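You operate a simulated robot arm through the tools that you are given. There is no shell and no other tool. Be economical: measure what you need, move in short steps, check, and stop when the job is done.

You are at the controls of a simulated robot arm. One attempt, no reset.

TASK
Take the blue card and leave it on top of the spare filter cone. Then take the blue mug and leave it on the recheck tray. Then put one of the glass beakers from the top of the long bench on the top of the plant table. Then take the blue cap and put it on the green cover. Do these in the order given. Set down upright: blue mug, glass beaker, blue cap.

It is judged by the outcome, as a careful person would: the job done as asked, and still so three seconds after it is handed in. It fails if anything else is knocked over, pushed out of place, dropped, spilled or broken. A push-on lid holds only when it is set on centred and level and pressed home; a screw cap is set on level and turned clockwise until tight.

THE ROBOT
A 6-joint arm with a two-finger gripper on a trunk, on a base that drives. Base frame: it is fixed to the floor where the robot stands at the start and does not move with it; the origin is under the middle of the robot, x ahead of it, y to its left, z up; the surface under the hand at the start is at about z = 760. Readings come in mm, degrees, newtons and seconds.
With the tool pointing down near the work surface it reaches from about 300 to 740 mm from the robot's upright axis, wherever it stands. Its first joint turns from -166.0 to 166.0 degrees. Places, roughly: blue cap (3x3x5 cm) [600, 4000, 800]; blue card [500, 0, 750]; blue mug (12x7x9 cm) [-2400, -1500, 900]; glass beaker [-3500, 250, 750]; green cover (12x12x2 cm) [-3300, 3100, 800]; recheck tray [-3500, 1750, 750]; spare filter cone (10x13x6 cm) [-1700, 2800, 800]; top of the plant table [-2600, 4600, 800]. Payload 1.57 kg.
The tool frame sits at the grasp point between the pads (the TCP): z along the fingers, y along the line on which they close. The tips reach 21 mm beyond it. The gripper opens to 70 mm. The gripper's body begins 50 mm behind the TCP.
Orientation is that of the tool frame in the base frame, as a unit quaternion [x, y, z, w]. With the fingers straight down and closing along the base's y, the tool's x points along the base's -x, its y along +y and its z along -z.

THE INTERFACE
- The arm moves only by the tool send_rows. Its argument "increments" is a list that holds one entry, the list of rows, each a list of 7 numbers: the shift along the tool's x, y, z in units of 300 mm (1.0 is 300 mm), then the turn, a rotation vector about the tool's x, y, z in units of 180 degrees (1.0 is 180 degrees), then the closure, from 0 (fully open) to 1 (shut). In form: [[[x, y, z, wx, wy, wz, claw], ...]]. A call has 1 to 10 rows; each row is the pose to reach, as a shift and turn from the pose commanded when the call began, along the tool's axes at that moment. A call with a number of a shift or a turn outside -1 to 1 is refused whole. Each row takes 0.2 s and may step no farther than 50 mm and 8.6 degrees from the row before; otherwise, or with a gripper value out of range, the whole call is refused. Where a pose cannot be reached the arm comes as near as it can. A force on the tool above 40 N (or 10 N above the force at the start of the call, whichever is more), or a blocked arm, ends the call early, and 0.2 s more pass. The fingers move at their own pace and stop on an object; they squeeze with about 30 N. The grip force told is the motor's: it shows also when the fingers shut on nothing. Time passes only in rows, and 0.2 s behind the last, so rows that repeat a pose let the fingers close. It gives the time, the measured TCP pose, the force on the tool (base axes), the opening and the grip force at its end, in the units of the frame above (readings bear some noise), with the torque about the TCP (base axes, N m) and any sound that the robot's microphone picked up.
- Cameras (640 x 400 px; columns grow to the right, rows downward): "scene" is now at [19.6, 135.1, 1483.8]; the picture's right is [-0.24, -0.97, 0.00], its down [-0.69, 0.17, -0.70] and it looks along [0.68, -0.17, -0.72] (base axes); focal length 284 px, centre (320, 200). "wrist" rides on the gripper at [79, 4, -81] in the tool frame; the picture's right is [-0.05, 1.00, 0.00], its down [-0.67, -0.04, -0.75] and it looks along [-0.74, -0.04, 0.67] (tool axes); focal length 256 px, centre (320, 200). There is no depth. A picture from a camera that has moved, and an enlarged one, comes with that camera's place and axes in the base frame and with its lens.
- grab_frame(camera): a new picture of that camera. It takes no simulated time.
- roll_base(legs): drives the robot by 1 to 6 legs, each [ahead, left, turn to the left] in mm, mm and degrees, along the robot's own axes; the way and the turn of a leg run together, so that a leg with both is an arc; at most 1500 mm and 180 degrees a leg. The arm and the cameras ride along, it lands a little off, and it stops where it bumps. It gives what a move gives.
- pan_tilt(pan, tilt): turns the head with the scene camera to pan (to the left, within 155 degrees either way) and tilt (down, from -29 to 69), counted from straight ahead of the robot. It gives what a move gives.
- zoom(camera, box): a new picture of the part [left, top, right, bottom] of that camera's present view, enlarged. It takes no simulated time.
- finish_job(): hands the job in; it is judged then, once.

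Work in short steps. Places have to be worked out from the pictures, the camera data and where the tool is seen: move nearer, look again, correct. Check each grasp and each placing, and mend what went wrong. You have 165 turns and 112 pictures in all, those below and enlarged ones among them. Open the gripper and draw the arm clear of the work before you hand the job in, unless the task says otherwise; then end with one line.

The tools are called after "Request:" as a command line: name --argument value ..., lists and objects as JSON in quotes. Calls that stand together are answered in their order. send_rows: Moves the arm, as the interface text tells. Its arguments: {"type":"object","properties":{"increments":{"type":"array"}},"required":["increments"]} The other tools are called the same way: roll_base (legs) drives the base; pan_tilt (pan, tilt) turns the head that bears the scene camera; grab_frame (camera) takes a picture; zoom (camera, box) takes an enlarged picture of a part of a camera's view; finish_job () hands the job in.

At the start:

```text
time_s: 0.0
eef_pos: [465.5, -89.4, 1003.2]
tcp_rot: [0.0, 1.0, 0.0, -0.001]
ft_force: [-1.3, -0.3, 0.6]
ft_torque: [0.01, -0.02, -0.01]
grip_width: 69.8
gripper_force: 0.1
robot x, y, heading: [1.0, -2.3, -0.1]
head pan, tilt: [-14.0, 45.7]
```

scene: 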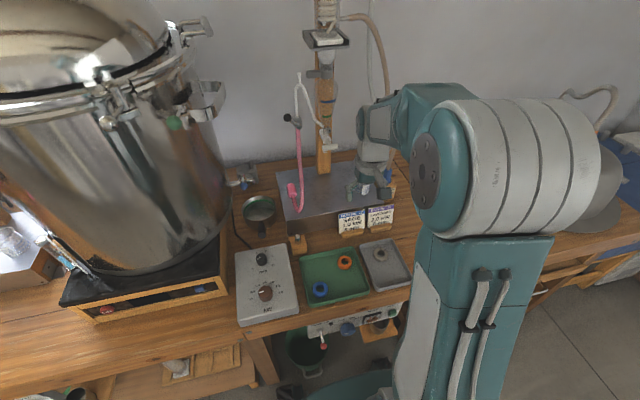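
wrist: 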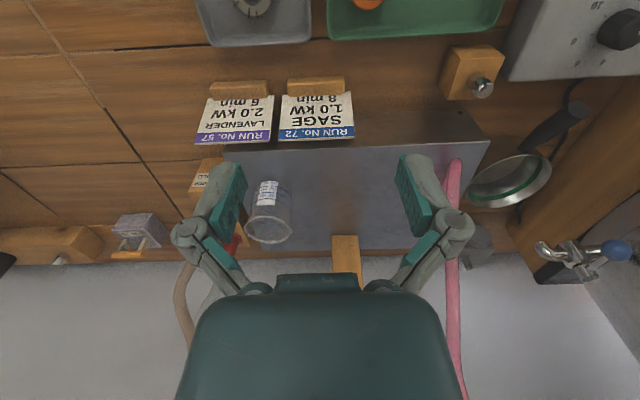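

The SAGE card with the blue stripe seems to be the blue card, held in a wooden holder. I'll look closer.

Request:
zoom --camera "wrist" --box '[180, 60, 380, 185]'

Request:
zoom --camera "scene" --box '[270, 170, 430, 270]'

```text
3.20 times, centred on (280, 122) of wrist
camera zoom: at [388.5, -85.4, 1084.9], right [0.05, 1.0, 0.0], down [0.67, -0.04, 0.74], along [0.74, -0.04, -0.67], focal length 819 px, centre (448, 448)
```

zoom: 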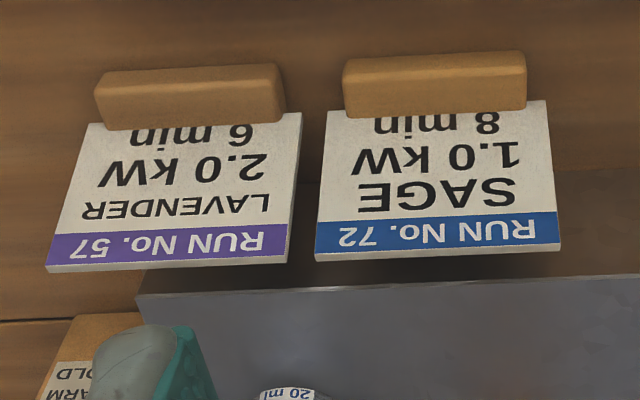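

```text
4.00 times, centred on (350, 220) of scene
camera zoom: at [19.6, 135.1, 1483.8], right [-0.24, -0.97, 0.0], down [-0.69, 0.17, -0.7], along [0.68, -0.17, -0.72], focal length 1134 px, centre (200, 120)
```

zoom: 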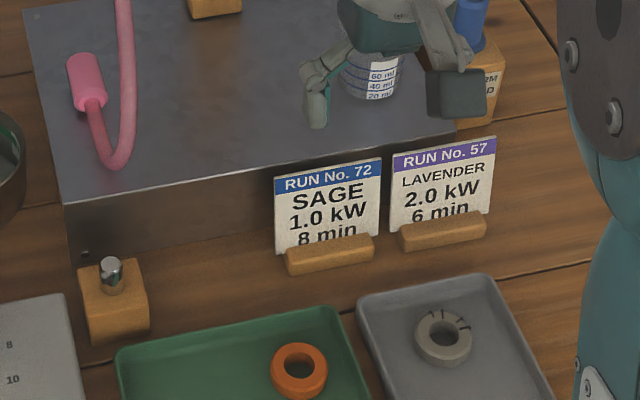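

The card leans in its holder with its top edge around x=553, y=-97, z=843, and a steel box stands about 24 mm behind it. I'll turn the tool so it closes along x and hover above to view the card edge-on.

Request:
send_rows --increments '[[[-0.029, -0.002, 0.012, 0, 0, 0.0475, 0], [-0.058, -0.005, 0.024, 0, 0, 0.095, 0], [-0.087, -0.007, 0.036, 0, 0, 0.1425, 0], [-0.117, -0.01, 0.048, 0, 0, 0.19, 0], [-0.146, -0.012, 0.06, 0, 0, 0.2375, 0], [-0.175, -0.015, 0.072, 0, 0, 0.285, 0], [-0.204, -0.017, 0.085, 0, 0, 0.3325, 0], [-0.233, -0.02, 0.097, 0, 0, 0.38, 0], [-0.262, -0.022, 0.11, 0, 0, 0.4275, 0], [-0.29, -0.025, 0.12, 0, 0, 0.475, 0]]]'

Request:
grab_frame --camera "wrist"

```text
time_s: 2.2
eef_pos: [555.1, -95.9, 967.9]
tcp_rot: [0.679, 0.734, 0.0, -0.001]
ft_force: [0.1, 0.0, 0.0]
ft_torque: [0.01, -0.03, 0.01]
grip_width: 70.0
gripper_force: 0.0
robot x, y, heading: [-2.8, 2.7, 0.0]
head pan, tilt: [-14.0, 45.7]
```

```text
107 pictures are left
camera wrist: at [554.0, -17.1, 1050.4], right [1.0, 0.02, 0.0], down [0.02, -0.67, 0.75], along [0.02, -0.74, -0.67], focal length 256 px, centre (320, 200)
```

wrist: 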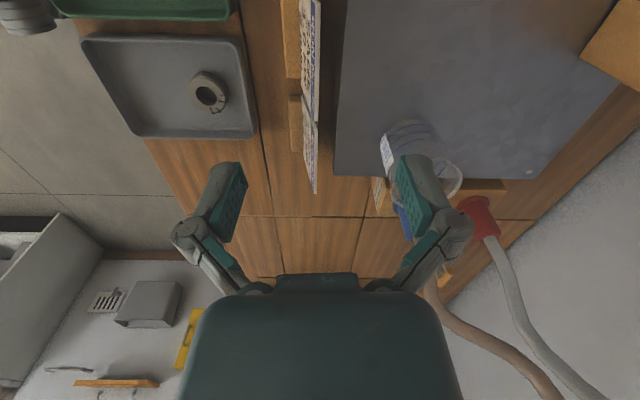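

I'll enlarge to measure the card's lean and the gap to the box.

Request:
zoom --camera "wrist" --box '[250, 0, 410, 200]'

```text
2.00 times, centred on (330, 100) of wrist
camera zoom: at [554.0, -17.1, 1050.4], right [1.0, 0.02, 0.0], down [0.02, -0.67, 0.75], along [0.02, -0.74, -0.67], focal length 512 px, centre (300, 400)
```

zoom: 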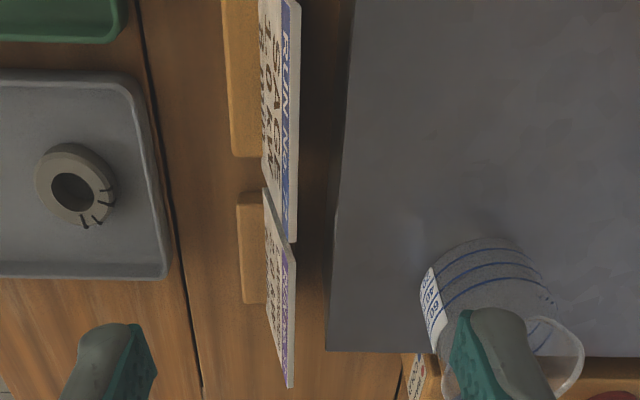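

Card leans ~14° with ~16 mm to the box at its top. I'll align the tool to the card plane and stop 60 mm above, with the gap narrowed to 12 mm.

Request:
send_rows --increments '[[[-0.002, 0.013, 0.083, 0.0267, 0.001, 0.0083, 0.4], [-0.004, 0.027, 0.167, 0.0533, 0.002, 0.0167, 0.83], [-0.006, 0.04, 0.25, 0.08, 0.0031, 0.025, 0.83], [-0.006, 0.04, 0.25, 0.08, 0.0031, 0.025, 0.83]]]'

Request:
zoom --camera "wrist" --box '[160, 0, 480, 200]'

```text
time_s: 3.2
eef_pos: [567.1, -98.8, 891.9]
tcp_rot: [0.702, 0.701, -0.088, -0.09]
ft_force: [-0.4, -0.1, 0.7]
ft_torque: [0.04, 0.0, 0.0]
grip_width: 11.9
gripper_force: 0.0
robot x, y, heading: [-0.5, 3.4, 0.1]
head pan, tilt: [-14.0, 45.7]
```

```text
2.00 times, centred on (320, 100) of wrist
camera zoom: at [591.8, -19.6, 971.2], right [0.97, -0.06, -0.25], down [0.15, -0.67, 0.73], along [-0.21, -0.74, -0.64], focal length 512 px, centre (320, 400)
```

zoom: 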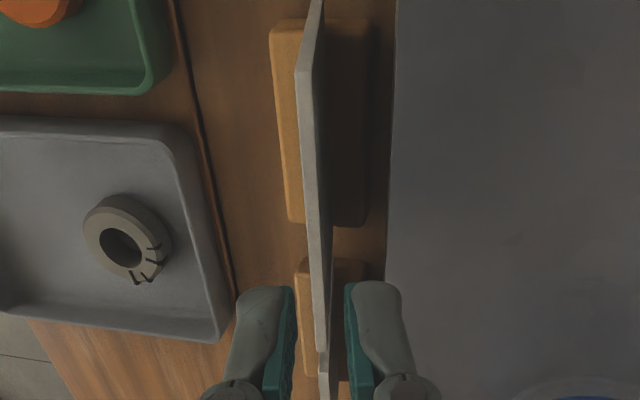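

Alignment looks good; the card is ~1 mm toward the front finger side. I'll shift and descend along the card plane.

Request:
send_rows --increments '[[[0, -0.004, 0.05, 0, 0, 0, 0.83], [0, -0.004, 0.1, 0, 0, 0, 0.83], [0, -0.004, 0.15, 0, 0, 0, 0.83], [0, -0.004, 0.2, 0, 0, 0, 0.83], [0, -0.004, 0.2, 0, 0, 0, 0.83]]]'

Request:
zoom --camera "wrist" --box '[160, 0, 480, 200]'

```text
time_s: 4.4
eef_pos: [548.7, -98.9, 834.2]
tcp_rot: [0.702, 0.701, -0.09, -0.088]
ft_force: [0.0, -0.1, -0.3]
ft_torque: [0.01, 0.01, -0.03]
grip_width: 12.1
gripper_force: 0.2
robot x, y, heading: [2.1, 1.0, -0.1]
head pan, tilt: [-14.0, 45.7]
```

```text
2.00 times, centred on (320, 100) of wrist
camera zoom: at [573.8, -19.0, 912.6], right [0.97, -0.05, -0.25], down [0.15, -0.67, 0.73], along [-0.21, -0.74, -0.64], focal length 512 px, centre (320, 400)
```

zoom: 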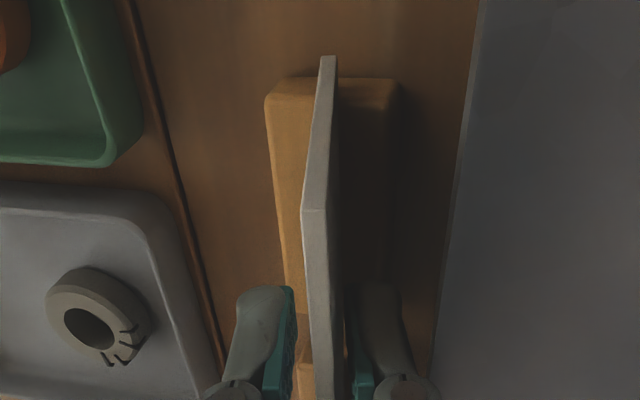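

The card is between the fingers. Close and lift along the card's plane.

Request:
send_rows --increments '[[[0, 0, 0, 0, 0, 0, 1], [0, 0, 0, 0, 0, 0, 1], [0, 0, 0, 0, 0, 0, 1], [0, 0, -0.06, 0, 0, 0, 1], [0, 0, -0.13, 0, 0, 0, 1], [0, 0, -0.22, 0, 0, 0, 1], [0, 0, -0.35, 0, 0, 0, 1], [0, 0, -0.5, 0, 0, 0, 1]]]'

Request:
grab_frame --camera "wrist"

Request:
grab_frame --camera "scene"

```text
time_s: 6.2
eef_pos: [586.1, -97.5, 978.1]
tcp_rot: [0.702, 0.701, -0.089, -0.089]
ft_force: [0.8, -0.4, -0.6]
ft_torque: [-0.03, -0.01, 0.01]
grip_width: 6.2
gripper_force: 30.0
robot x, y, heading: [-2.2, -1.5, 0.1]
head pan, tilt: [-14.0, 45.7]
```

```text
103 pictures are left
camera wrist: at [611.7, -18.3, 1057.1], right [0.97, -0.05, -0.25], down [0.15, -0.67, 0.73], along [-0.21, -0.74, -0.64], focal length 256 px, centre (320, 200)
```

wrist: 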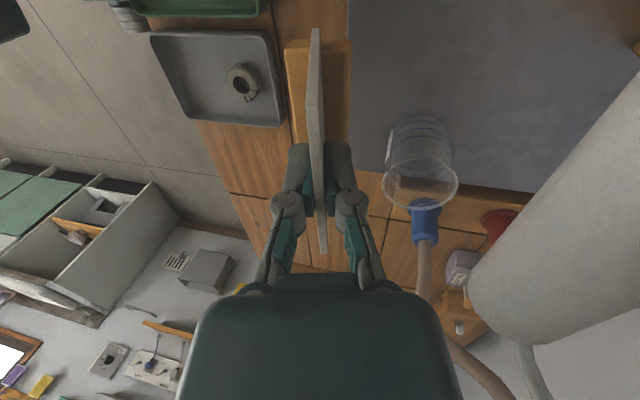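

```text
102 pictures are left
camera scene: at [20.5, 135.0, 1483.8], right [-0.24, -0.97, 0.0], down [-0.7, 0.17, -0.7], along [0.68, -0.17, -0.72], focal length 284 px, centre (320, 200)
```

scene: 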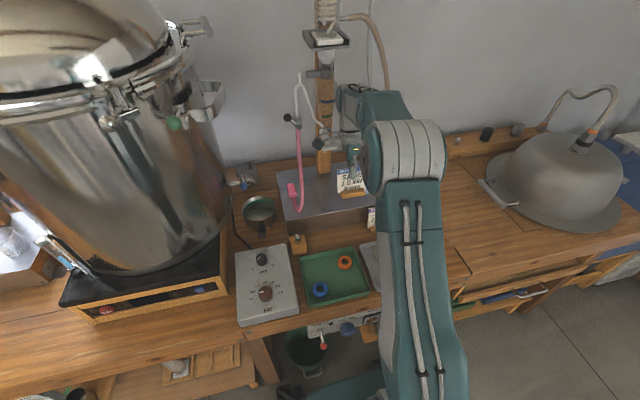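

I need to check whether the wooden holder came along.

Request:
zoom --camera "scene" --box '[310, 150, 410, 250]'

```text
4.00 times, centred on (360, 200) of scene
camera zoom: at [20.5, 135.0, 1483.8], right [-0.24, -0.97, 0.0], down [-0.7, 0.17, -0.7], along [0.68, -0.17, -0.72], focal length 1134 px, centre (160, 200)
```

zoom: 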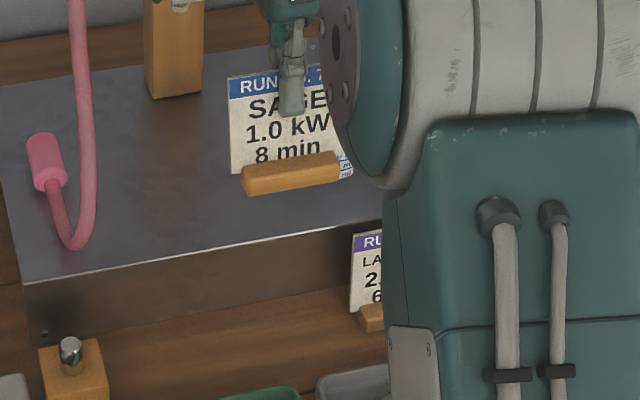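

The wooden foot comes with the card (one piece, it seems). I'll retract the arm to a carry pose and survey the room by panning the head.

Request:
send_rows --increments '[[[0, -0.07, -0.13, 0, 0, 0, 1], [0, -0.2, -0.17, 0, 0, 0, 1], [0, -0.35, -0.175, 0, 0, 0, 1], [0, -0.5, -0.175, 0, 0, 0, 1], [0, -0.6, -0.175, 0, 0, 0, 1], [0, -0.685, -0.175, 0, 0, 0, 1]]]'

Request:
pan_tilt --pan 120 --tilt 18

Request:
grab_frame --camera "scene"

Request:
pan_tilt --pan -155 --tilt 18

Request:
grab_frame --camera "scene"

```text
time_s: 7.6
eef_pos: [399.2, -101.7, 1081.2]
tcp_rot: [0.702, 0.701, -0.089, -0.088]
ft_force: [-0.1, 0.5, -0.2]
ft_torque: [0.0, 0.02, -0.01]
grip_width: 5.8
gripper_force: 30.0
robot x, y, heading: [-3.7, 2.5, 0.0]
head pan, tilt: [-14.0, 45.7]
```

```text
time_s: 9.8
eef_pos: [401.2, -102.0, 1081.2]
tcp_rot: [0.701, 0.702, -0.09, -0.089]
ft_force: [0.9, 0.1, -0.4]
ft_torque: [0.03, -0.01, 0.02]
grip_width: 6.0
gripper_force: 30.1
robot x, y, heading: [0.2, -2.9, -0.0]
head pan, tilt: [120.0, 18.0]
```

```text
100 pictures are left
camera scene: at [-105.6, 235.5, 1526.7], right [0.87, 0.5, 0.0], down [0.15, -0.27, -0.95], along [-0.48, 0.82, -0.31], focal length 284 px, centre (320, 200)
```

scene: 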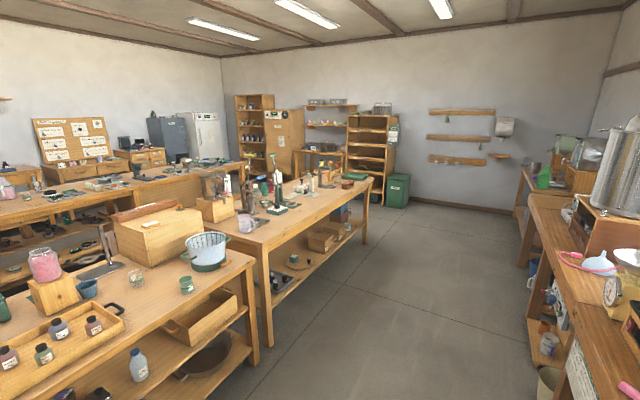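

```text
time_s: 13.6
eef_pos: [401.1, -101.0, 1081.4]
tcp_rot: [0.701, 0.702, -0.089, -0.089]
ft_force: [-0.2, -0.1, -0.5]
ft_torque: [0.02, -0.01, 0.02]
grip_width: 6.0
gripper_force: 29.9
robot x, y, heading: [2.5, -1.2, -0.2]
head pan, tilt: [-154.7, 18.0]
```

```text
99 pictures are left
camera scene: at [-143.4, 114.7, 1526.8], right [-0.43, 0.9, 0.0], down [0.28, 0.13, -0.95], along [-0.86, -0.41, -0.31], focal length 284 px, centre (320, 200)
```

scene: 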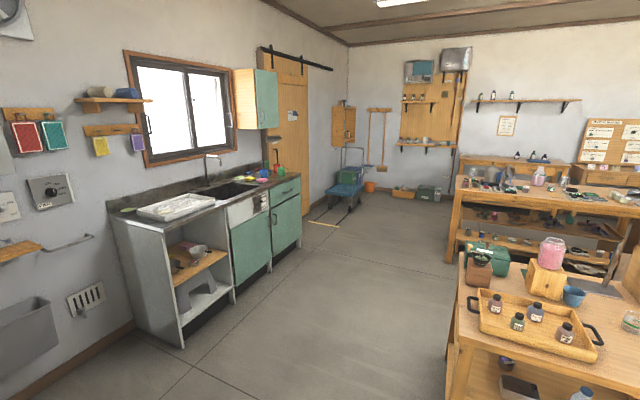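

The cone should be on the island bench whose aisle edge is at about x=-1130. I'll back off into the aisle, turn round to face it, and drive along to y≈2700.

Request:
roll_base --legs '[[-400, 0, 0], [0, 0, 180], [0, -1350, 0], [0, -1300, 0]]'

Request:
pan_tilt --pan 0 --tilt 35

Request:
grab_frame --camera "scene"

```text
time_s: 36.2
eef_pos: [-822.5, 2797.7, 1080.9]
tcp_rot: [-0.687, 0.716, -0.09, 0.088]
ft_force: [0.4, 0.6, -0.8]
ft_torque: [0.01, 0.01, -0.01]
grip_width: 5.9
gripper_force: 29.9
robot x, y, heading: [-420.9, 2675.7, 177.4]
head pan, tilt: [-154.7, 18.0]
```

```text
time_s: 38.6
eef_pos: [-822.9, 2798.3, 1081.0]
tcp_rot: [-0.686, 0.716, -0.091, 0.087]
ft_force: [-0.5, 0.3, -1.3]
ft_torque: [-0.05, 0.03, 0.0]
grip_width: 6.0
gripper_force: 29.9
robot x, y, heading: [-426.6, 2679.0, 177.7]
head pan, tilt: [0.0, 35.0]
```

```text
98 pictures are left
camera scene: at [-462.8, 2527.7, 1499.6], right [0.04, 1.0, 0.0], down [0.57, -0.02, -0.82], along [-0.82, 0.03, -0.57], focal length 284 px, centre (320, 200)
```

scene: 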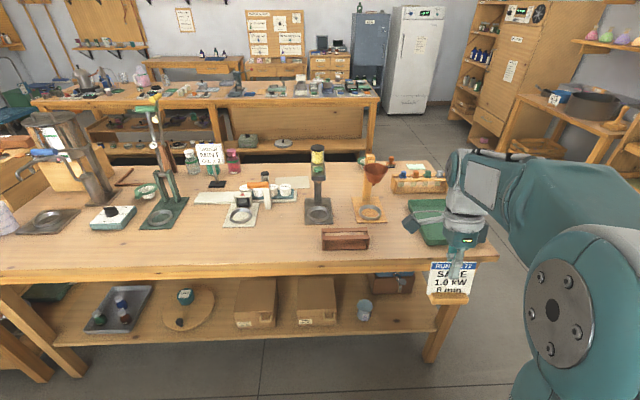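

I'll enlarge the bench to find the cone.

Request:
zoom --camera "scene" --box '[130, 140, 480, 260]'

Request:
zoom --camera "scene" --box '[340, 145, 450, 255]'

```text
1.83 times, centred on (305, 200) of scene
camera zoom: at [-462.8, 2527.7, 1499.6], right [0.04, 1.0, 0.0], down [0.57, -0.02, -0.82], along [-0.82, 0.03, -0.57], focal length 518 px, centre (347, 200)
```

zoom: 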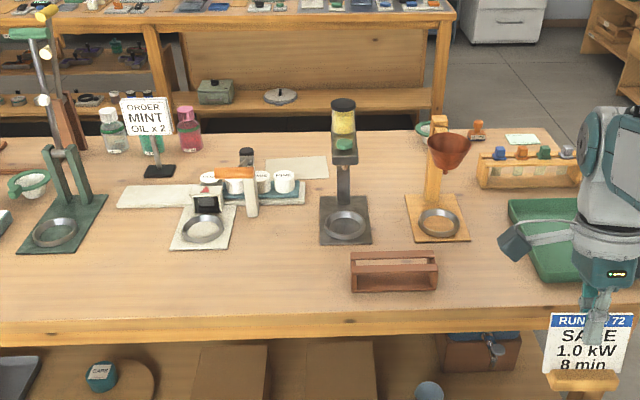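

```text
3.64 times, centred on (395, 200) of scene
camera zoom: at [-462.8, 2527.7, 1499.6], right [0.04, 1.0, 0.0], down [0.57, -0.02, -0.82], along [-0.82, 0.03, -0.57], focal length 1031 px, centre (47, 200)
```

zoom: 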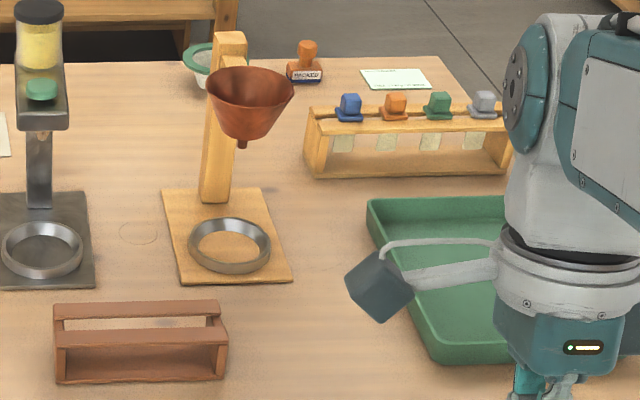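

The spare cone (white with green rim) is near (-1817, 2803), close to the bench's far edge (x≈-1900), so I'll approach from the far side. First I look toward the walkway.

Request:
pan_tilt --pan -35 --tilt 30

Request:
grab_frame --camera "scene"

```text
time_s: 39.6
eef_pos: [-822.8, 2798.9, 1080.3]
tcp_rot: [-0.686, 0.717, -0.091, 0.087]
ft_force: [-0.5, 0.4, -0.9]
ft_torque: [0.01, 0.01, -0.01]
grip_width: 5.9
gripper_force: 30.5
robot x, y, heading: [-426.1, 2678.9, 177.7]
head pan, tilt: [-35.0, 30.0]
```

```text
95 pictures are left
camera scene: at [-446.7, 2578.8, 1507.4], right [0.61, 0.8, 0.0], down [0.4, -0.3, -0.87], along [-0.69, 0.53, -0.5], focal length 284 px, centre (320, 200)
```

scene: 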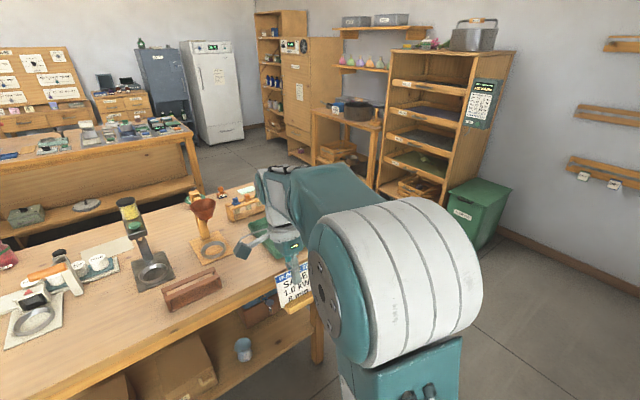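

The walkway at y≈3200–4600 is clear. Drive round to the far side and turn to face +x.

Request:
roll_base --legs '[[0, 0, 2.4], [0, -1170, 0], [1050, 0, 0], [1000, 0, 0], [0, 0, -180], [0, -1050, 0]]'

Request:
pan_tilt --pan 0 --tilt 45

Request:
grab_frame --camera "scene"

```text
time_s: 68.0
eef_pos: [-2018.0, 2760.6, 1080.6]
tcp_rot: [0.694, 0.709, -0.091, -0.088]
ft_force: [0.2, 0.0, -0.7]
ft_torque: [0.0, 0.0, 0.03]
grip_width: 5.9
gripper_force: 30.6
robot x, y, heading: [-2422.6, 2854.9, 1.2]
head pan, tilt: [-35.0, 30.0]
```

```text
time_s: 69.0
eef_pos: [-2018.3, 2758.3, 1080.5]
tcp_rot: [0.694, 0.709, -0.09, -0.088]
ft_force: [0.0, 0.2, 0.1]
ft_torque: [0.03, -0.01, 0.03]
grip_width: 5.9
gripper_force: 30.3
robot x, y, heading: [-2422.6, 2850.0, 1.0]
head pan, tilt: [0.0, 45.0]
```

```text
94 pictures are left
camera scene: at [-2401.9, 3007.5, 1484.8], right [0.02, -1.0, 0.0], down [-0.71, -0.01, -0.71], along [0.71, 0.01, -0.71], focal length 284 px, centre (320, 200)
```

scene: 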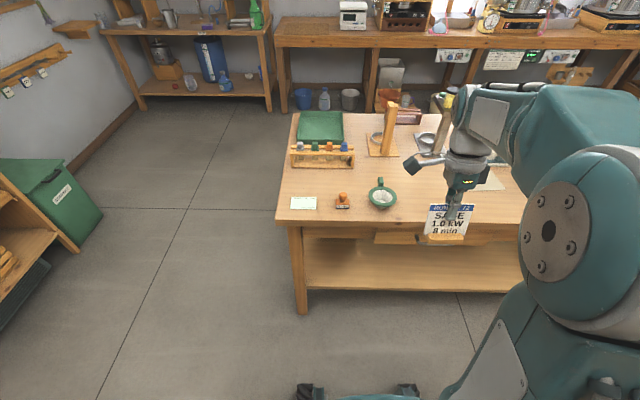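

Request:
zoom --camera "scene" --box '[280, 110, 500, 260]'

Request:
zoom --camera "scene" --box '[355, 170, 415, 215]'

```text
2.67 times, centred on (390, 185) of scene
camera zoom: at [-2401.9, 3007.5, 1484.8], right [0.02, -1.0, 0.0], down [-0.71, -0.01, -0.71], along [0.71, 0.01, -0.71], focal length 756 px, centre (133, 240)
```

zoom: 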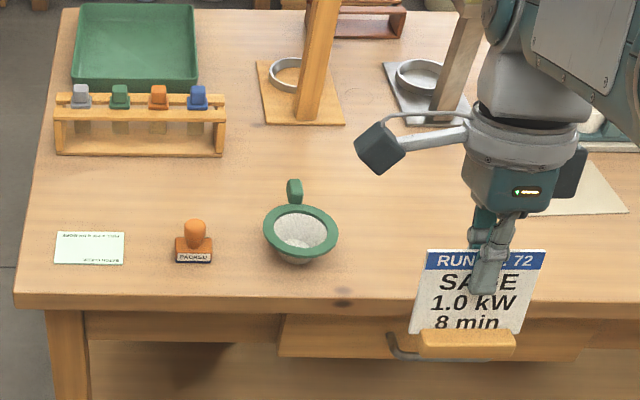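

```text
8.89 times, centred on (385, 192) of scene
camera zoom: at [-2401.9, 3007.5, 1484.8], right [0.02, -1.0, 0.0], down [-0.71, -0.01, -0.71], along [0.71, 0.01, -0.71], focal length 2520 px, centre (-258, 267)
```

zoom: 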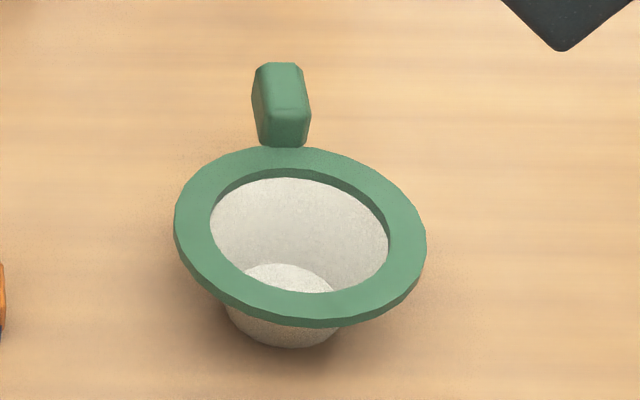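

The cone is near (-1715, 2807), rim ~95 mm across with a ~67 mm hole. The card's foot (~75×30 mm) can stand on the rim. I'll drive 120 mm closer and shift the hand left so the wrist camera sees the cone.

Request:
roll_base --legs '[[120, 0, -1]]'

Request:
send_rows --increments '[[[0.12, 0, 0, 0, 0, 0, 1], [0.24, 0, 0, 0, 0, 0, 1], [0.333, 0, 0, 0, 0, 0, 1]]]'

Request:
grab_frame --camera "wrist"

```text
time_s: 70.2
eef_pos: [-1903.5, 2752.0, 1081.9]
tcp_rot: [0.7, 0.703, -0.089, -0.09]
ft_force: [0.0, 0.4, -0.6]
ft_torque: [-0.02, -0.05, 0.0]
grip_width: 6.0
gripper_force: 30.1
robot x, y, heading: [-2306.5, 2853.3, -0.0]
head pan, tilt: [0.0, 45.0]
```

```text
time_s: 71.0
eef_pos: [-1901.6, 2854.0, 1082.1]
tcp_rot: [0.701, 0.701, -0.09, -0.089]
ft_force: [0.9, 0.2, -0.4]
ft_torque: [0.04, -0.02, -0.01]
grip_width: 5.8
gripper_force: 30.5
robot x, y, heading: [-2308.9, 2852.2, 0.1]
head pan, tilt: [0.0, 45.0]
```

```text
91 pictures are left
camera wrist: at [-1876.8, 2933.4, 1159.8], right [0.97, -0.05, -0.25], down [0.15, -0.67, 0.73], along [-0.2, -0.74, -0.64], focal length 256 px, centre (320, 200)
```

wrist: 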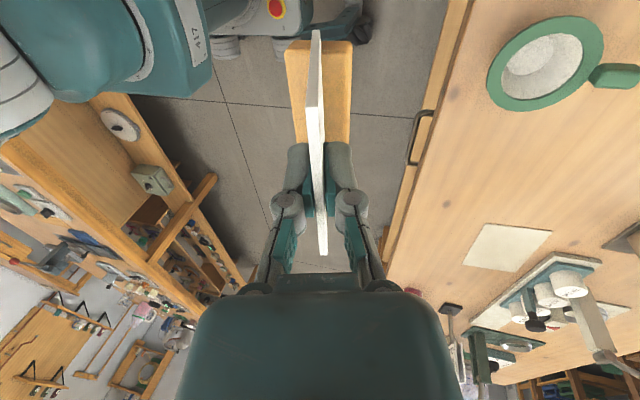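

Rim centre estimates: about (-1722, 2812, 820). I'll bring the card above the cone with ~45 mm clearance and check with both cameras.

Request:
send_rows --increments '[[[-0.02, 0.12, 0.04, 0, 0, 0, 1], [-0.05, 0.24, 0.08, 0, 0, 0, 1], [-0.07, 0.36, 0.13, 0, 0, 0, 1], [-0.1, 0.48, 0.18, 0, 0, 0, 1], [-0.12, 0.6, 0.23, 0, 0, 0, 1], [-0.14, 0.715, 0.288, 0, 0, 0, 1]]]'

Request:
grab_frame --camera "wrist"

Request:
zoom --camera "scene" --box '[320, 120, 480, 220]'

```text
time_s: 72.4
eef_pos: [-1715.4, 2810.7, 943.8]
tcp_rot: [0.701, 0.702, -0.089, -0.089]
ft_force: [0.2, -1.0, 0.2]
ft_torque: [-0.01, -0.06, -0.02]
grip_width: 6.0
gripper_force: 29.9
robot x, y, heading: [-2302.4, 2851.4, 0.0]
head pan, tilt: [0.0, 45.0]
```

```text
90 pictures are left
camera wrist: at [-1690.9, 2888.4, 1023.1], right [0.97, -0.05, -0.25], down [0.15, -0.67, 0.73], along [-0.2, -0.74, -0.64], focal length 256 px, centre (320, 200)
```

wrist: 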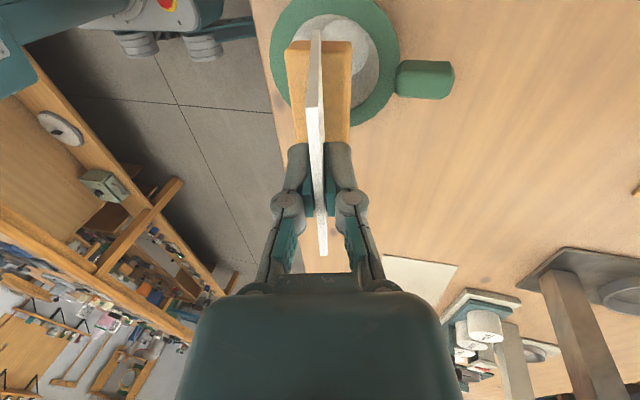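

```text
4.00 times, centred on (400, 170) of scene
camera zoom: at [-2280.8, 3008.2, 1484.7], right [0.0, -1.0, 0.0], down [-0.71, 0.0, -0.71], along [0.71, 0.0, -0.71], focal length 1134 px, centre (0, 320)
```

zoom: 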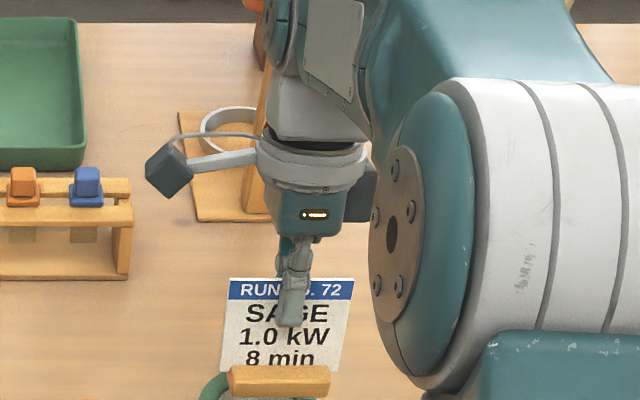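

In hand coordinates, the rim centre is at TCP +(-20, +6, -124) and the foot centre about TCP -11 in x, so x is fine (9 mm off-centre gives better support). I shift +6 mm in y and descend 38 mm vertically.

Request:
send_rows --increments '[[[0.019, 0, 0, 0, 0, 0, 1], [0.019, 0.01, 0.04, 0, 0, 0, 1], [0.019, 0.02, 0.08, 0, 0, 0, 1], [0.019, 0.0315, 0.123, 0, 0, 0, 1]]]'

Request:
grab_frame --camera "wrist"

Request:
zoom --camera "scene" --box '[340, 170, 460, 250]'

```text
time_s: 73.4
eef_pos: [-1718.0, 2815.5, 909.4]
tcp_rot: [0.701, 0.702, -0.089, -0.087]
ft_force: [-2.4, 1.3, 24.7]
ft_torque: [0.02, 0.12, -0.02]
grip_width: 6.2
gripper_force: 30.1
robot x, y, heading: [-2304.3, 2851.5, 0.3]
head pan, tilt: [0.0, 45.0]
```

```text
88 pictures are left
camera wrist: at [-1693.3, 2894.1, 987.0], right [0.97, -0.05, -0.25], down [0.15, -0.67, 0.73], along [-0.2, -0.74, -0.64], focal length 256 px, centre (320, 200)
```

wrist: 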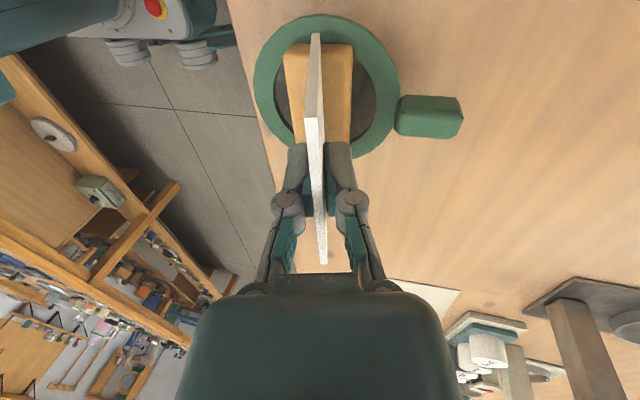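

```text
5.00 times, centred on (400, 210) of scene
camera zoom: at [-2282.8, 3008.6, 1484.8], right [0.0, -1.0, 0.0], down [-0.71, 0.0, -0.71], along [0.71, 0.0, -0.71], focal length 1417 px, centre (-80, 150)
```

zoom: 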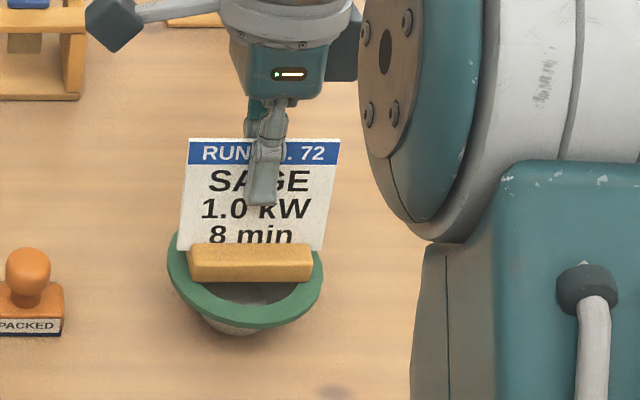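

Foot has touched the rim (25 N); it's ~3–4 mm too far toward -y. I'll ease up, shift +3.5 mm, and lower gently.

Request:
send_rows --increments '[[[0, -0.0035, -0.013, 0, 0, 0, 1], [0.012, -0.0035, -0.013, 0, 0, 0, 1], [0.012, -0.002, -0.0075, 0, 0, 0, 1], [0.012, -0.001, -0.004, 0, 0, 0, 1]]]'

Request:
zoom --camera "scene" --box '[340, 170, 460, 250]'

```text
time_s: 74.4
eef_pos: [-1717.7, 2817.9, 909.1]
tcp_rot: [0.701, 0.702, -0.089, -0.088]
ft_force: [-1.1, -3.6, 26.3]
ft_torque: [-0.38, 0.16, 0.01]
grip_width: 5.7
gripper_force: 29.8
robot x, y, heading: [-2300.7, 2853.7, 0.3]
head pan, tilt: [0.0, 45.0]
```

```text
5.00 times, centred on (400, 210) of scene
camera zoom: at [-2282.7, 3007.8, 1484.9], right [0.0, -1.0, 0.0], down [-0.71, 0.0, -0.71], along [0.71, 0.0, -0.71], focal length 1417 px, centre (-80, 150)
```

zoom: 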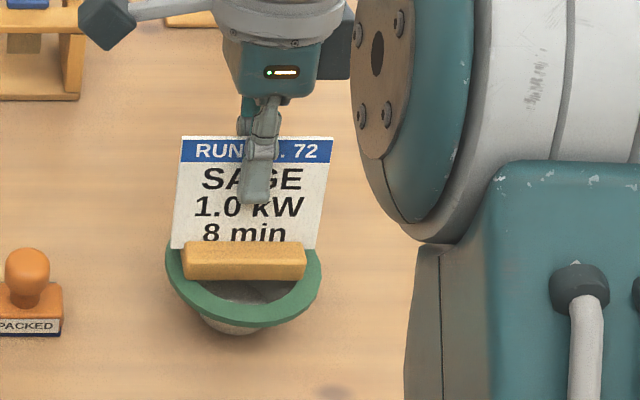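

Centred now, but still pressing 26 N. I'll ease up a bit.

Request:
send_rows --increments '[[[0, -0.001, -0.004, 0, 0, 0, 1], [0, -0.0015, -0.0065, 0, 0, 0, 1]]]'

```text
time_s: 75.0
eef_pos: [-1715.5, 2818.7, 908.6]
tcp_rot: [0.701, 0.702, -0.09, -0.089]
ft_force: [-1.7, -1.7, 13.4]
ft_torque: [-0.21, 0.09, 0.0]
grip_width: 6.0
gripper_force: 29.8
robot x, y, heading: [-2302.5, 2855.3, 0.1]
head pan, tilt: [0.0, 45.0]
```

Request:
send_rows --increments '[[[0, -0.001, -0.004, 0, 0, 0, 1], [0, -0.001, -0.004, 0, 0, 0, 0.8], [0, -0.001, -0.004, 0, 0, 0, 0.7], [0, -0.001, -0.004, 0, 0, 0, 0.7]]]'

Request:
zoom --camera "wrist" --box '[200, 0, 440, 200]'

```text
time_s: 76.0
eef_pos: [-1716.2, 2818.8, 910.9]
tcp_rot: [0.701, 0.702, -0.089, -0.089]
ft_force: [-0.3, -0.7, -0.1]
ft_torque: [-0.01, -0.01, 0.02]
grip_width: 21.1
gripper_force: 0.1
robot x, y, heading: [-2303.2, 2853.9, 0.2]
head pan, tilt: [0.0, 45.0]
```

```text
2.00 times, centred on (320, 100) of wrist
camera zoom: at [-1690.8, 2898.1, 988.8], right [0.97, -0.05, -0.25], down [0.15, -0.67, 0.73], along [-0.2, -0.74, -0.64], focal length 512 px, centre (320, 400)
```

zoom: 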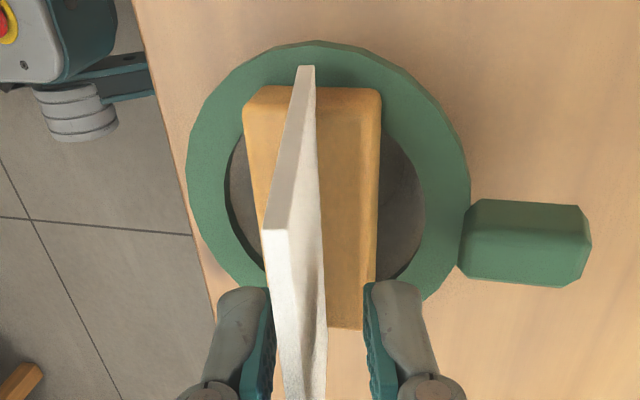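

Released and standing on the rim, stable. Withdraw along the tool axis and look.

Request:
send_rows --increments '[[[0, 0, -0.05, 0, 0, 0, 0.7], [0, 0, -0.1, 0, 0, 0, 0.7], [0, 0, -0.2, 0, 0, 0, 0.7], [0, 0, -0.35, 0, 0, 0, 0.5], [0, 0, -0.5, 0, 0, 0, 0.3]]]'

Request:
zoom --camera "scene" --box '[320, 150, 480, 250]'

```text
time_s: 77.2
eef_pos: [-1678.8, 2818.0, 1056.8]
tcp_rot: [0.701, 0.702, -0.089, -0.089]
ft_force: [-0.3, -0.2, 0.3]
ft_torque: [-0.03, 0.01, -0.01]
grip_width: 49.0
gripper_force: 0.0
robot x, y, heading: [-2304.0, 2852.4, -0.1]
head pan, tilt: [0.0, 45.0]
```

```text
4.00 times, centred on (400, 200) of scene
camera zoom: at [-2280.7, 3008.4, 1484.7], right [0.0, -1.0, 0.0], down [-0.71, 0.0, -0.71], along [0.71, 0.0, -0.71], focal length 1134 px, centre (0, 200)
```

zoom: 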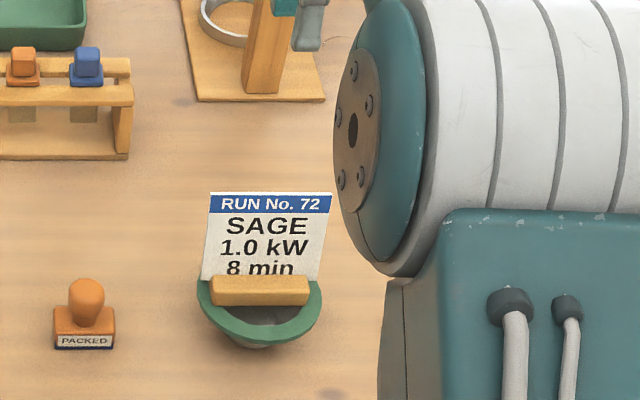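

Card done. Now retract the arm with the tool levelled and look down the aisle toward the sink.

Request:
send_rows --increments '[[[0, -0.12, -0.04, -0.013, 0, 0, 0.3], [0, -0.25, -0.02, -0.027, 0, 0, 0.2], [0, -0.38, 0.0, -0.04, 0, 0, 0], [0, -0.51, 0.03, -0.053, 0, 0, 0], [0, -0.64, 0.06, -0.067, 0, 0, 0], [0, -0.748, 0.089, -0.08, 0, 0, 0]]]'

Request:
send_rows --increments '[[[0, 0, 0, 0, 0, -0.0475, 0], [0, 0, 0, 0, 0, -0.095, 0], [0, 0, 0, 0, 0, -0.1425, 0], [0, 0, 0, 0, 0, -0.19, 0], [0, 0, 0, 0, 0, -0.2375, 0], [0, 0, 0, 0, 0, -0.285, 0], [0, 0, 0, 0, 0, -0.3325, 0], [0, 0, 0, 0, 0, -0.38, 0], [0, 0, 0, 0, 0, -0.4275, 0], [0, 0, 0, 0, 0, -0.475, 0]]]'

Request:
pan_tilt --pan -95 --tilt 30

Request:
grab_frame --camera "scene"

```text
time_s: 78.6
eef_pos: [-1904.5, 2819.2, 1089.1]
tcp_rot: [0.707, 0.707, 0.0, -0.001]
ft_force: [-1.2, 0.3, -0.7]
ft_torque: [-0.03, 0.02, 0.04]
grip_width: 69.7
gripper_force: 0.0
robot x, y, heading: [-2308.3, 2856.6, 0.1]
head pan, tilt: [0.0, 45.0]
```

```text
time_s: 80.8
eef_pos: [-1904.2, 2819.0, 1086.1]
tcp_rot: [0.038, 0.999, 0.0, 0.0]
ft_force: [-0.3, -0.2, -0.2]
ft_torque: [0.0, 0.0, 0.02]
grip_width: 69.8
gripper_force: 0.0
robot x, y, heading: [-2303.6, 2856.0, 0.4]
head pan, tilt: [0.0, 45.0]
```

```text
time_s: 82.5
eef_pos: [-1904.0, 2820.2, 1087.8]
tcp_rot: [0.038, 0.999, 0.0, -0.001]
ft_force: [0.5, 0.1, -0.3]
ft_torque: [0.01, -0.02, -0.02]
grip_width: 70.2
gripper_force: 0.1
robot x, y, heading: [-2305.5, 2852.2, -0.2]
head pan, tilt: [-95.0, 30.0]
```

```text
83 pictures are left
camera scene: at [-2371.3, 2918.3, 1507.4], right [-1.0, 0.09, 0.0], down [0.04, 0.5, -0.87], along [-0.07, -0.86, -0.5], focal length 284 px, centre (320, 200)
```

scene: 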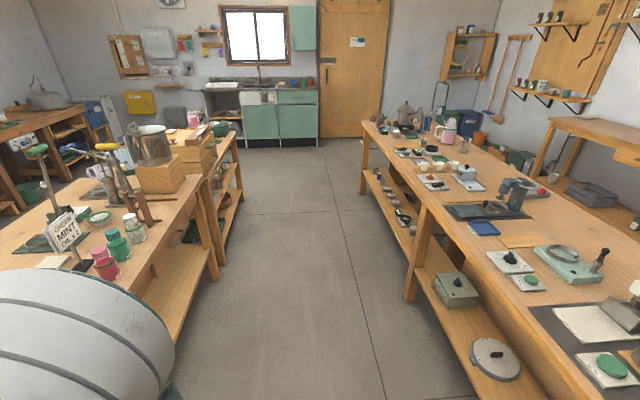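

The aisle is clear. Drive along it toward the sink counter, then turn to face it.

Request:
roll_base --legs '[[-145, 0, 0], [0, -1200, 0], [0, -1200, 0], [0, -1050, 0], [0, 0, -90]]'

Request:
pan_tilt --pan 0 --tilt 40

Request:
grab_frame --camera "scene"

```text
time_s: 103.7
eef_pos: [-2337.8, -922.7, 1087.3]
tcp_rot: [0.72, 0.694, 0.0, 0.001]
ft_force: [0.2, -0.6, 0.2]
ft_torque: [-0.02, -0.04, 0.04]
grip_width: 69.7
gripper_force: 0.0
robot x, y, heading: [-2318.4, -525.6, -87.6]
head pan, tilt: [-95.0, 30.0]
```

```text
time_s: 105.5
eef_pos: [-2336.4, -922.8, 1087.6]
tcp_rot: [0.721, 0.693, 0.0, 0.0]
ft_force: [-0.3, -0.1, -0.3]
ft_torque: [0.0, -0.02, -0.02]
grip_width: 69.9
gripper_force: 0.1
robot x, y, heading: [-2318.9, -523.6, -87.9]
head pan, tilt: [0.0, 40.0]
```

```text
82 pictures are left
camera scene: at [-2164.4, -541.0, 1492.0], right [-1.0, -0.04, 0.0], down [-0.03, 0.64, -0.77], along [0.03, -0.77, -0.64], focal length 284 px, centre (320, 200)
```

scene: 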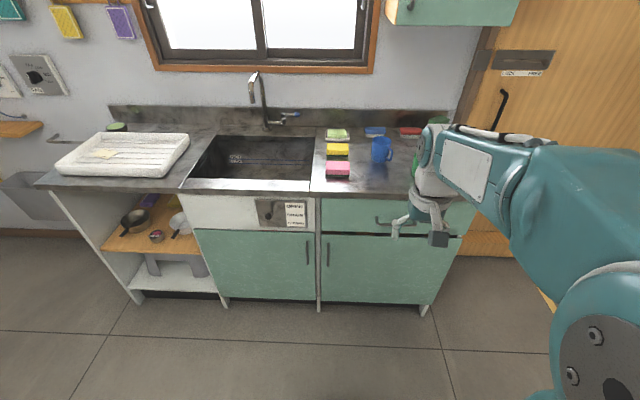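

Request:
zoom --camera "scene" --box '[310, 110, 450, 200]'

Request:
zoom --camera "scene" --box '[355, 120, 415, 180]'

```text
4.44 times, centred on (380, 155) of scene
camera zoom: at [-2164.4, -541.0, 1492.0], right [-1.0, -0.04, 0.0], down [-0.03, 0.64, -0.77], along [0.03, -0.77, -0.64], focal length 1260 px, centre (53, 400)
```

zoom: 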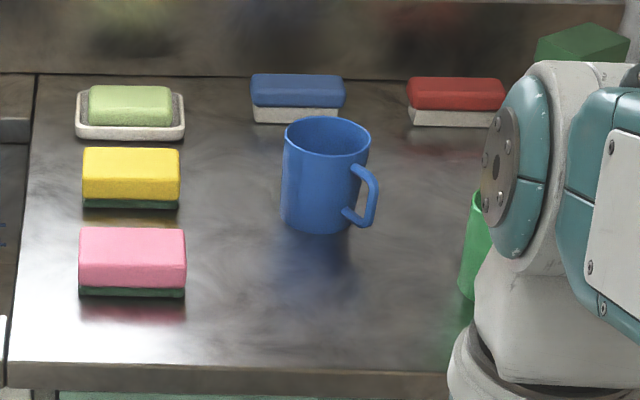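

```text
6.67 times, centred on (385, 150) of scene
camera zoom: at [-2164.4, -541.0, 1492.0], right [-1.0, -0.04, 0.0], down [-0.03, 0.64, -0.77], along [0.03, -0.77, -0.64], focal length 1890 px, centre (-113, 533)
```

zoom: 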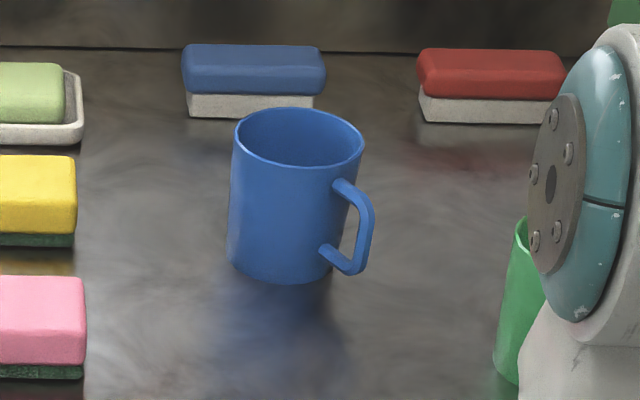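

Mug rim centre is near (-2363, -1536), diameter ~75 mm — too wide, so I'll grip its rim wall on the +x side, opposite the handle. Drive nearer.

Request:
roll_base --legs '[[410, 0, -2.3]]'

Request:
grab_frame --camera "wrist"

Request:
zoom --camera "scene" --box '[320, 120, 480, 220]'

```text
time_s: 108.0
eef_pos: [-2341.9, -1342.6, 1087.4]
tcp_rot: [0.732, 0.681, 0.0, -0.001]
ft_force: [0.2, 0.6, -0.3]
ft_torque: [-0.01, 0.0, -0.02]
grip_width: 70.1
gripper_force: 0.2
robot x, y, heading: [-2310.2, -945.6, -89.6]
head pan, tilt: [0.0, 40.0]
```

```text
79 pictures are left
camera wrist: at [-2330.5, -1263.6, 1169.1], right [0.99, -0.13, 0.0], down [-0.08, -0.66, 0.74], along [-0.09, -0.74, -0.67], focal length 256 px, centre (320, 200)
```

wrist: 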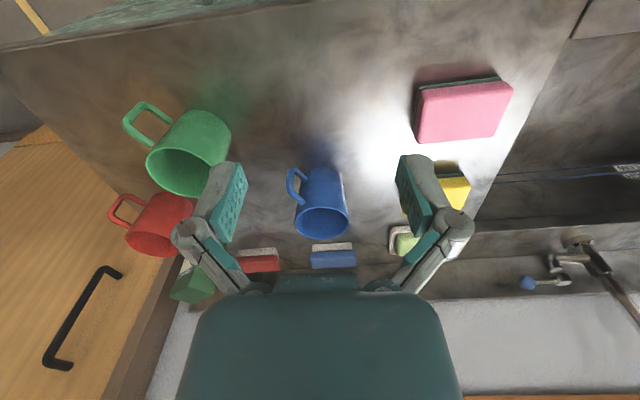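

```text
4.00 times, centred on (400, 170) of scene
camera zoom: at [-2155.7, -966.8, 1492.0], right [-1.0, 0.0, 0.0], down [0.0, 0.64, -0.77], along [0.0, -0.77, -0.64], focal length 1134 px, centre (0, 320)
```

zoom: 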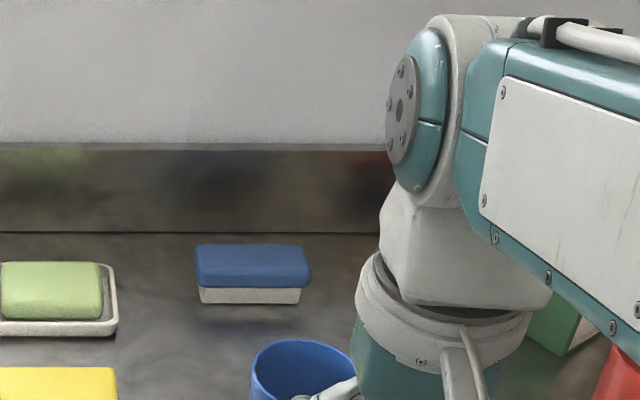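

Mug confirmed in the wrist view. Move to hover above its +x rim wall with opening ~44 mm.

Request:
send_rows --increments '[[[-0.13, 0.02, 0.03, 0, 0, 0, 0.37], [-0.26, 0.04, 0.06, 0, 0, 0, 0.37], [-0.39, 0.06, 0.09, 0, 0, 0, 0.37], [-0.51, 0.08, 0.11, 0, 0, 0, 0.37], [-0.62, 0.098, 0.133, 0, 0, 0, 0.37]]]'

Request:
grab_frame --camera "wrist"

```text
time_s: 109.2
eef_pos: [-2325.6, -1531.5, 1048.0]
tcp_rot: [0.732, 0.681, 0.0, 0.0]
ft_force: [0.3, 0.2, 1.4]
ft_torque: [0.01, 0.02, 0.0]
grip_width: 43.8
gripper_force: 0.0
robot x, y, heading: [-2305.5, -939.7, -89.9]
head pan, tilt: [0.0, 40.0]
```

```text
77 pictures are left
camera wrist: at [-2314.1, -1452.5, 1129.4], right [0.99, -0.13, 0.0], down [-0.08, -0.66, 0.74], along [-0.09, -0.74, -0.67], focal length 256 px, centre (320, 200)
```

wrist: 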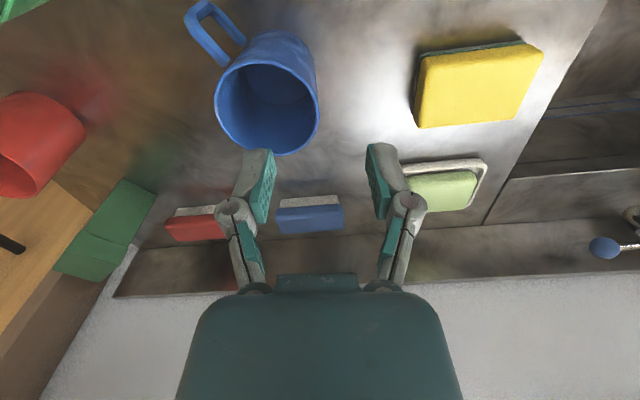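

Rim centre is at tool (-11, -39, +93). Correct laterally and descend to just above the rim, then look.

Request:
send_rows --increments '[[[-0.02, -0.006, 0.05, 0, 0, 0, 0.37], [-0.038, -0.012, 0.12, 0, 0, 0, 0.37], [-0.038, -0.012, 0.19, 0, 0, 0, 0.37]]]'

Request:
grab_frame --camera "wrist"

```text
time_s: 110.0
eef_pos: [-2330.5, -1542.4, 991.0]
tcp_rot: [0.733, 0.681, 0.001, 0.0]
ft_force: [-0.2, 0.7, 0.8]
ft_torque: [0.01, 0.0, -0.02]
grip_width: 44.1
gripper_force: 0.0
robot x, y, heading: [-2308.5, -940.9, -89.8]
head pan, tilt: [0.0, 40.0]
```

```text
76 pictures are left
camera wrist: at [-2318.8, -1463.0, 1073.6], right [0.99, -0.13, 0.0], down [-0.08, -0.66, 0.74], along [-0.09, -0.74, -0.67], focal length 256 px, centre (320, 200)
```

wrist: 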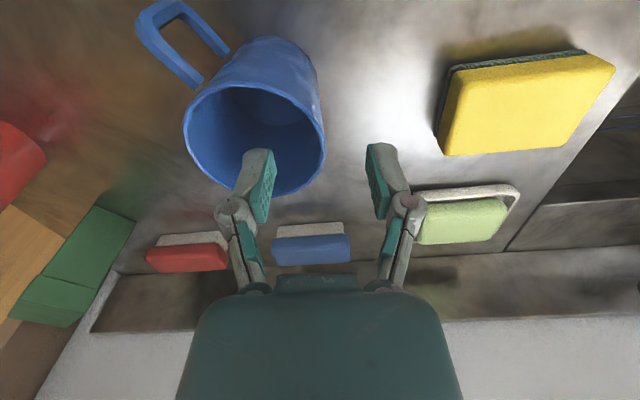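

Centred well; rim is ~32 mm below TCP. Descend 39 mm and close on the wall.

Request:
send_rows --increments '[[[0.005, 0.004, 0.06, 0, 0, 0, 0.37], [0.005, 0.004, 0.13, 0, 0, 0, 0.37], [0.005, 0.004, 0.13, 0, 0, 0, 0.7], [0.005, 0.004, 0.13, 0, 0, 0, 1], [0.005, 0.004, 0.13, 0, 0, 0, 1], [0.005, 0.004, 0.13, 0, 0, 0, 1]]]'

Request:
grab_frame --camera "wrist"

```text
time_s: 111.4
eef_pos: [-2329.3, -1539.3, 953.4]
tcp_rot: [0.733, 0.681, 0.0, -0.001]
ft_force: [-1.6, -0.4, 11.8]
ft_torque: [0.33, 0.76, 0.07]
grip_width: 6.2
gripper_force: 30.2
robot x, y, heading: [-2308.7, -938.5, -89.9]
head pan, tilt: [0.0, 40.0]
```

```text
75 pictures are left
camera wrist: at [-2319.2, -1461.5, 1035.0], right [0.99, -0.13, 0.0], down [-0.08, -0.66, 0.75], along [-0.09, -0.74, -0.67], focal length 256 px, centre (320, 200)
```

wrist: 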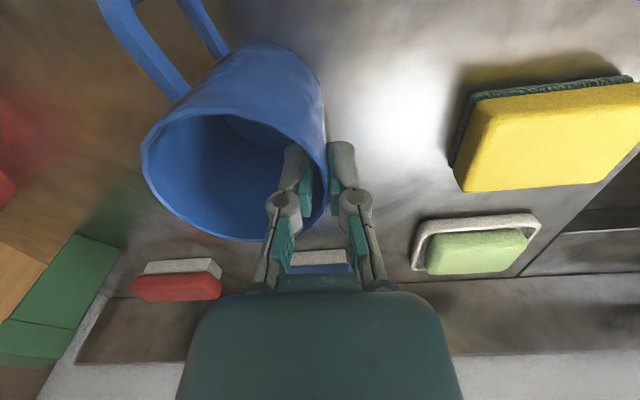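

Gripped at 6 mm. Lift straight up.

Request:
send_rows --increments '[[[0, 0, -0.03, 0, 0, 0, 1], [0, 0, -0.1, 0, 0, 0, 1], [0, 0, -0.2, 0, 0, 0, 1], [0, 0, -0.32, 0, 0, 0, 1], [0, 0, -0.44, 0, 0, 0, 1], [0, 0, -0.44, 0, 0, 0, 1]]]'

Request:
grab_frame --camera "wrist"

```text
time_s: 112.8
eef_pos: [-2328.8, -1541.6, 1083.5]
tcp_rot: [0.733, 0.68, 0.0, -0.001]
ft_force: [0.3, 0.3, -1.6]
ft_torque: [0.02, -0.06, -0.01]
grip_width: 6.2
gripper_force: 30.2
robot x, y, heading: [-2309.4, -939.0, -89.6]
head pan, tilt: [0.0, 40.0]
```

```text
74 pictures are left
camera wrist: at [-2317.0, -1464.0, 1165.4], right [0.99, -0.13, 0.0], down [-0.08, -0.66, 0.74], along [-0.09, -0.74, -0.67], focal length 256 px, centre (320, 200)
```

wrist: 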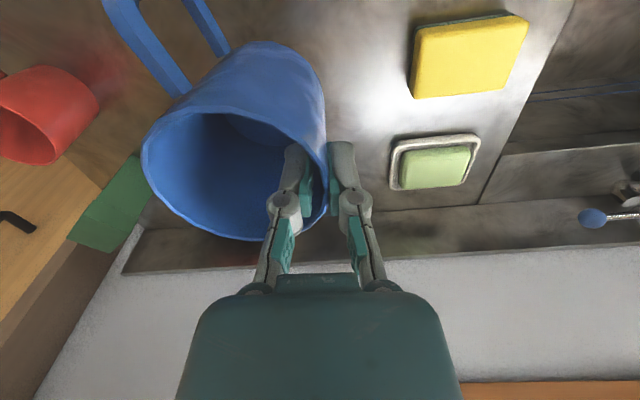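

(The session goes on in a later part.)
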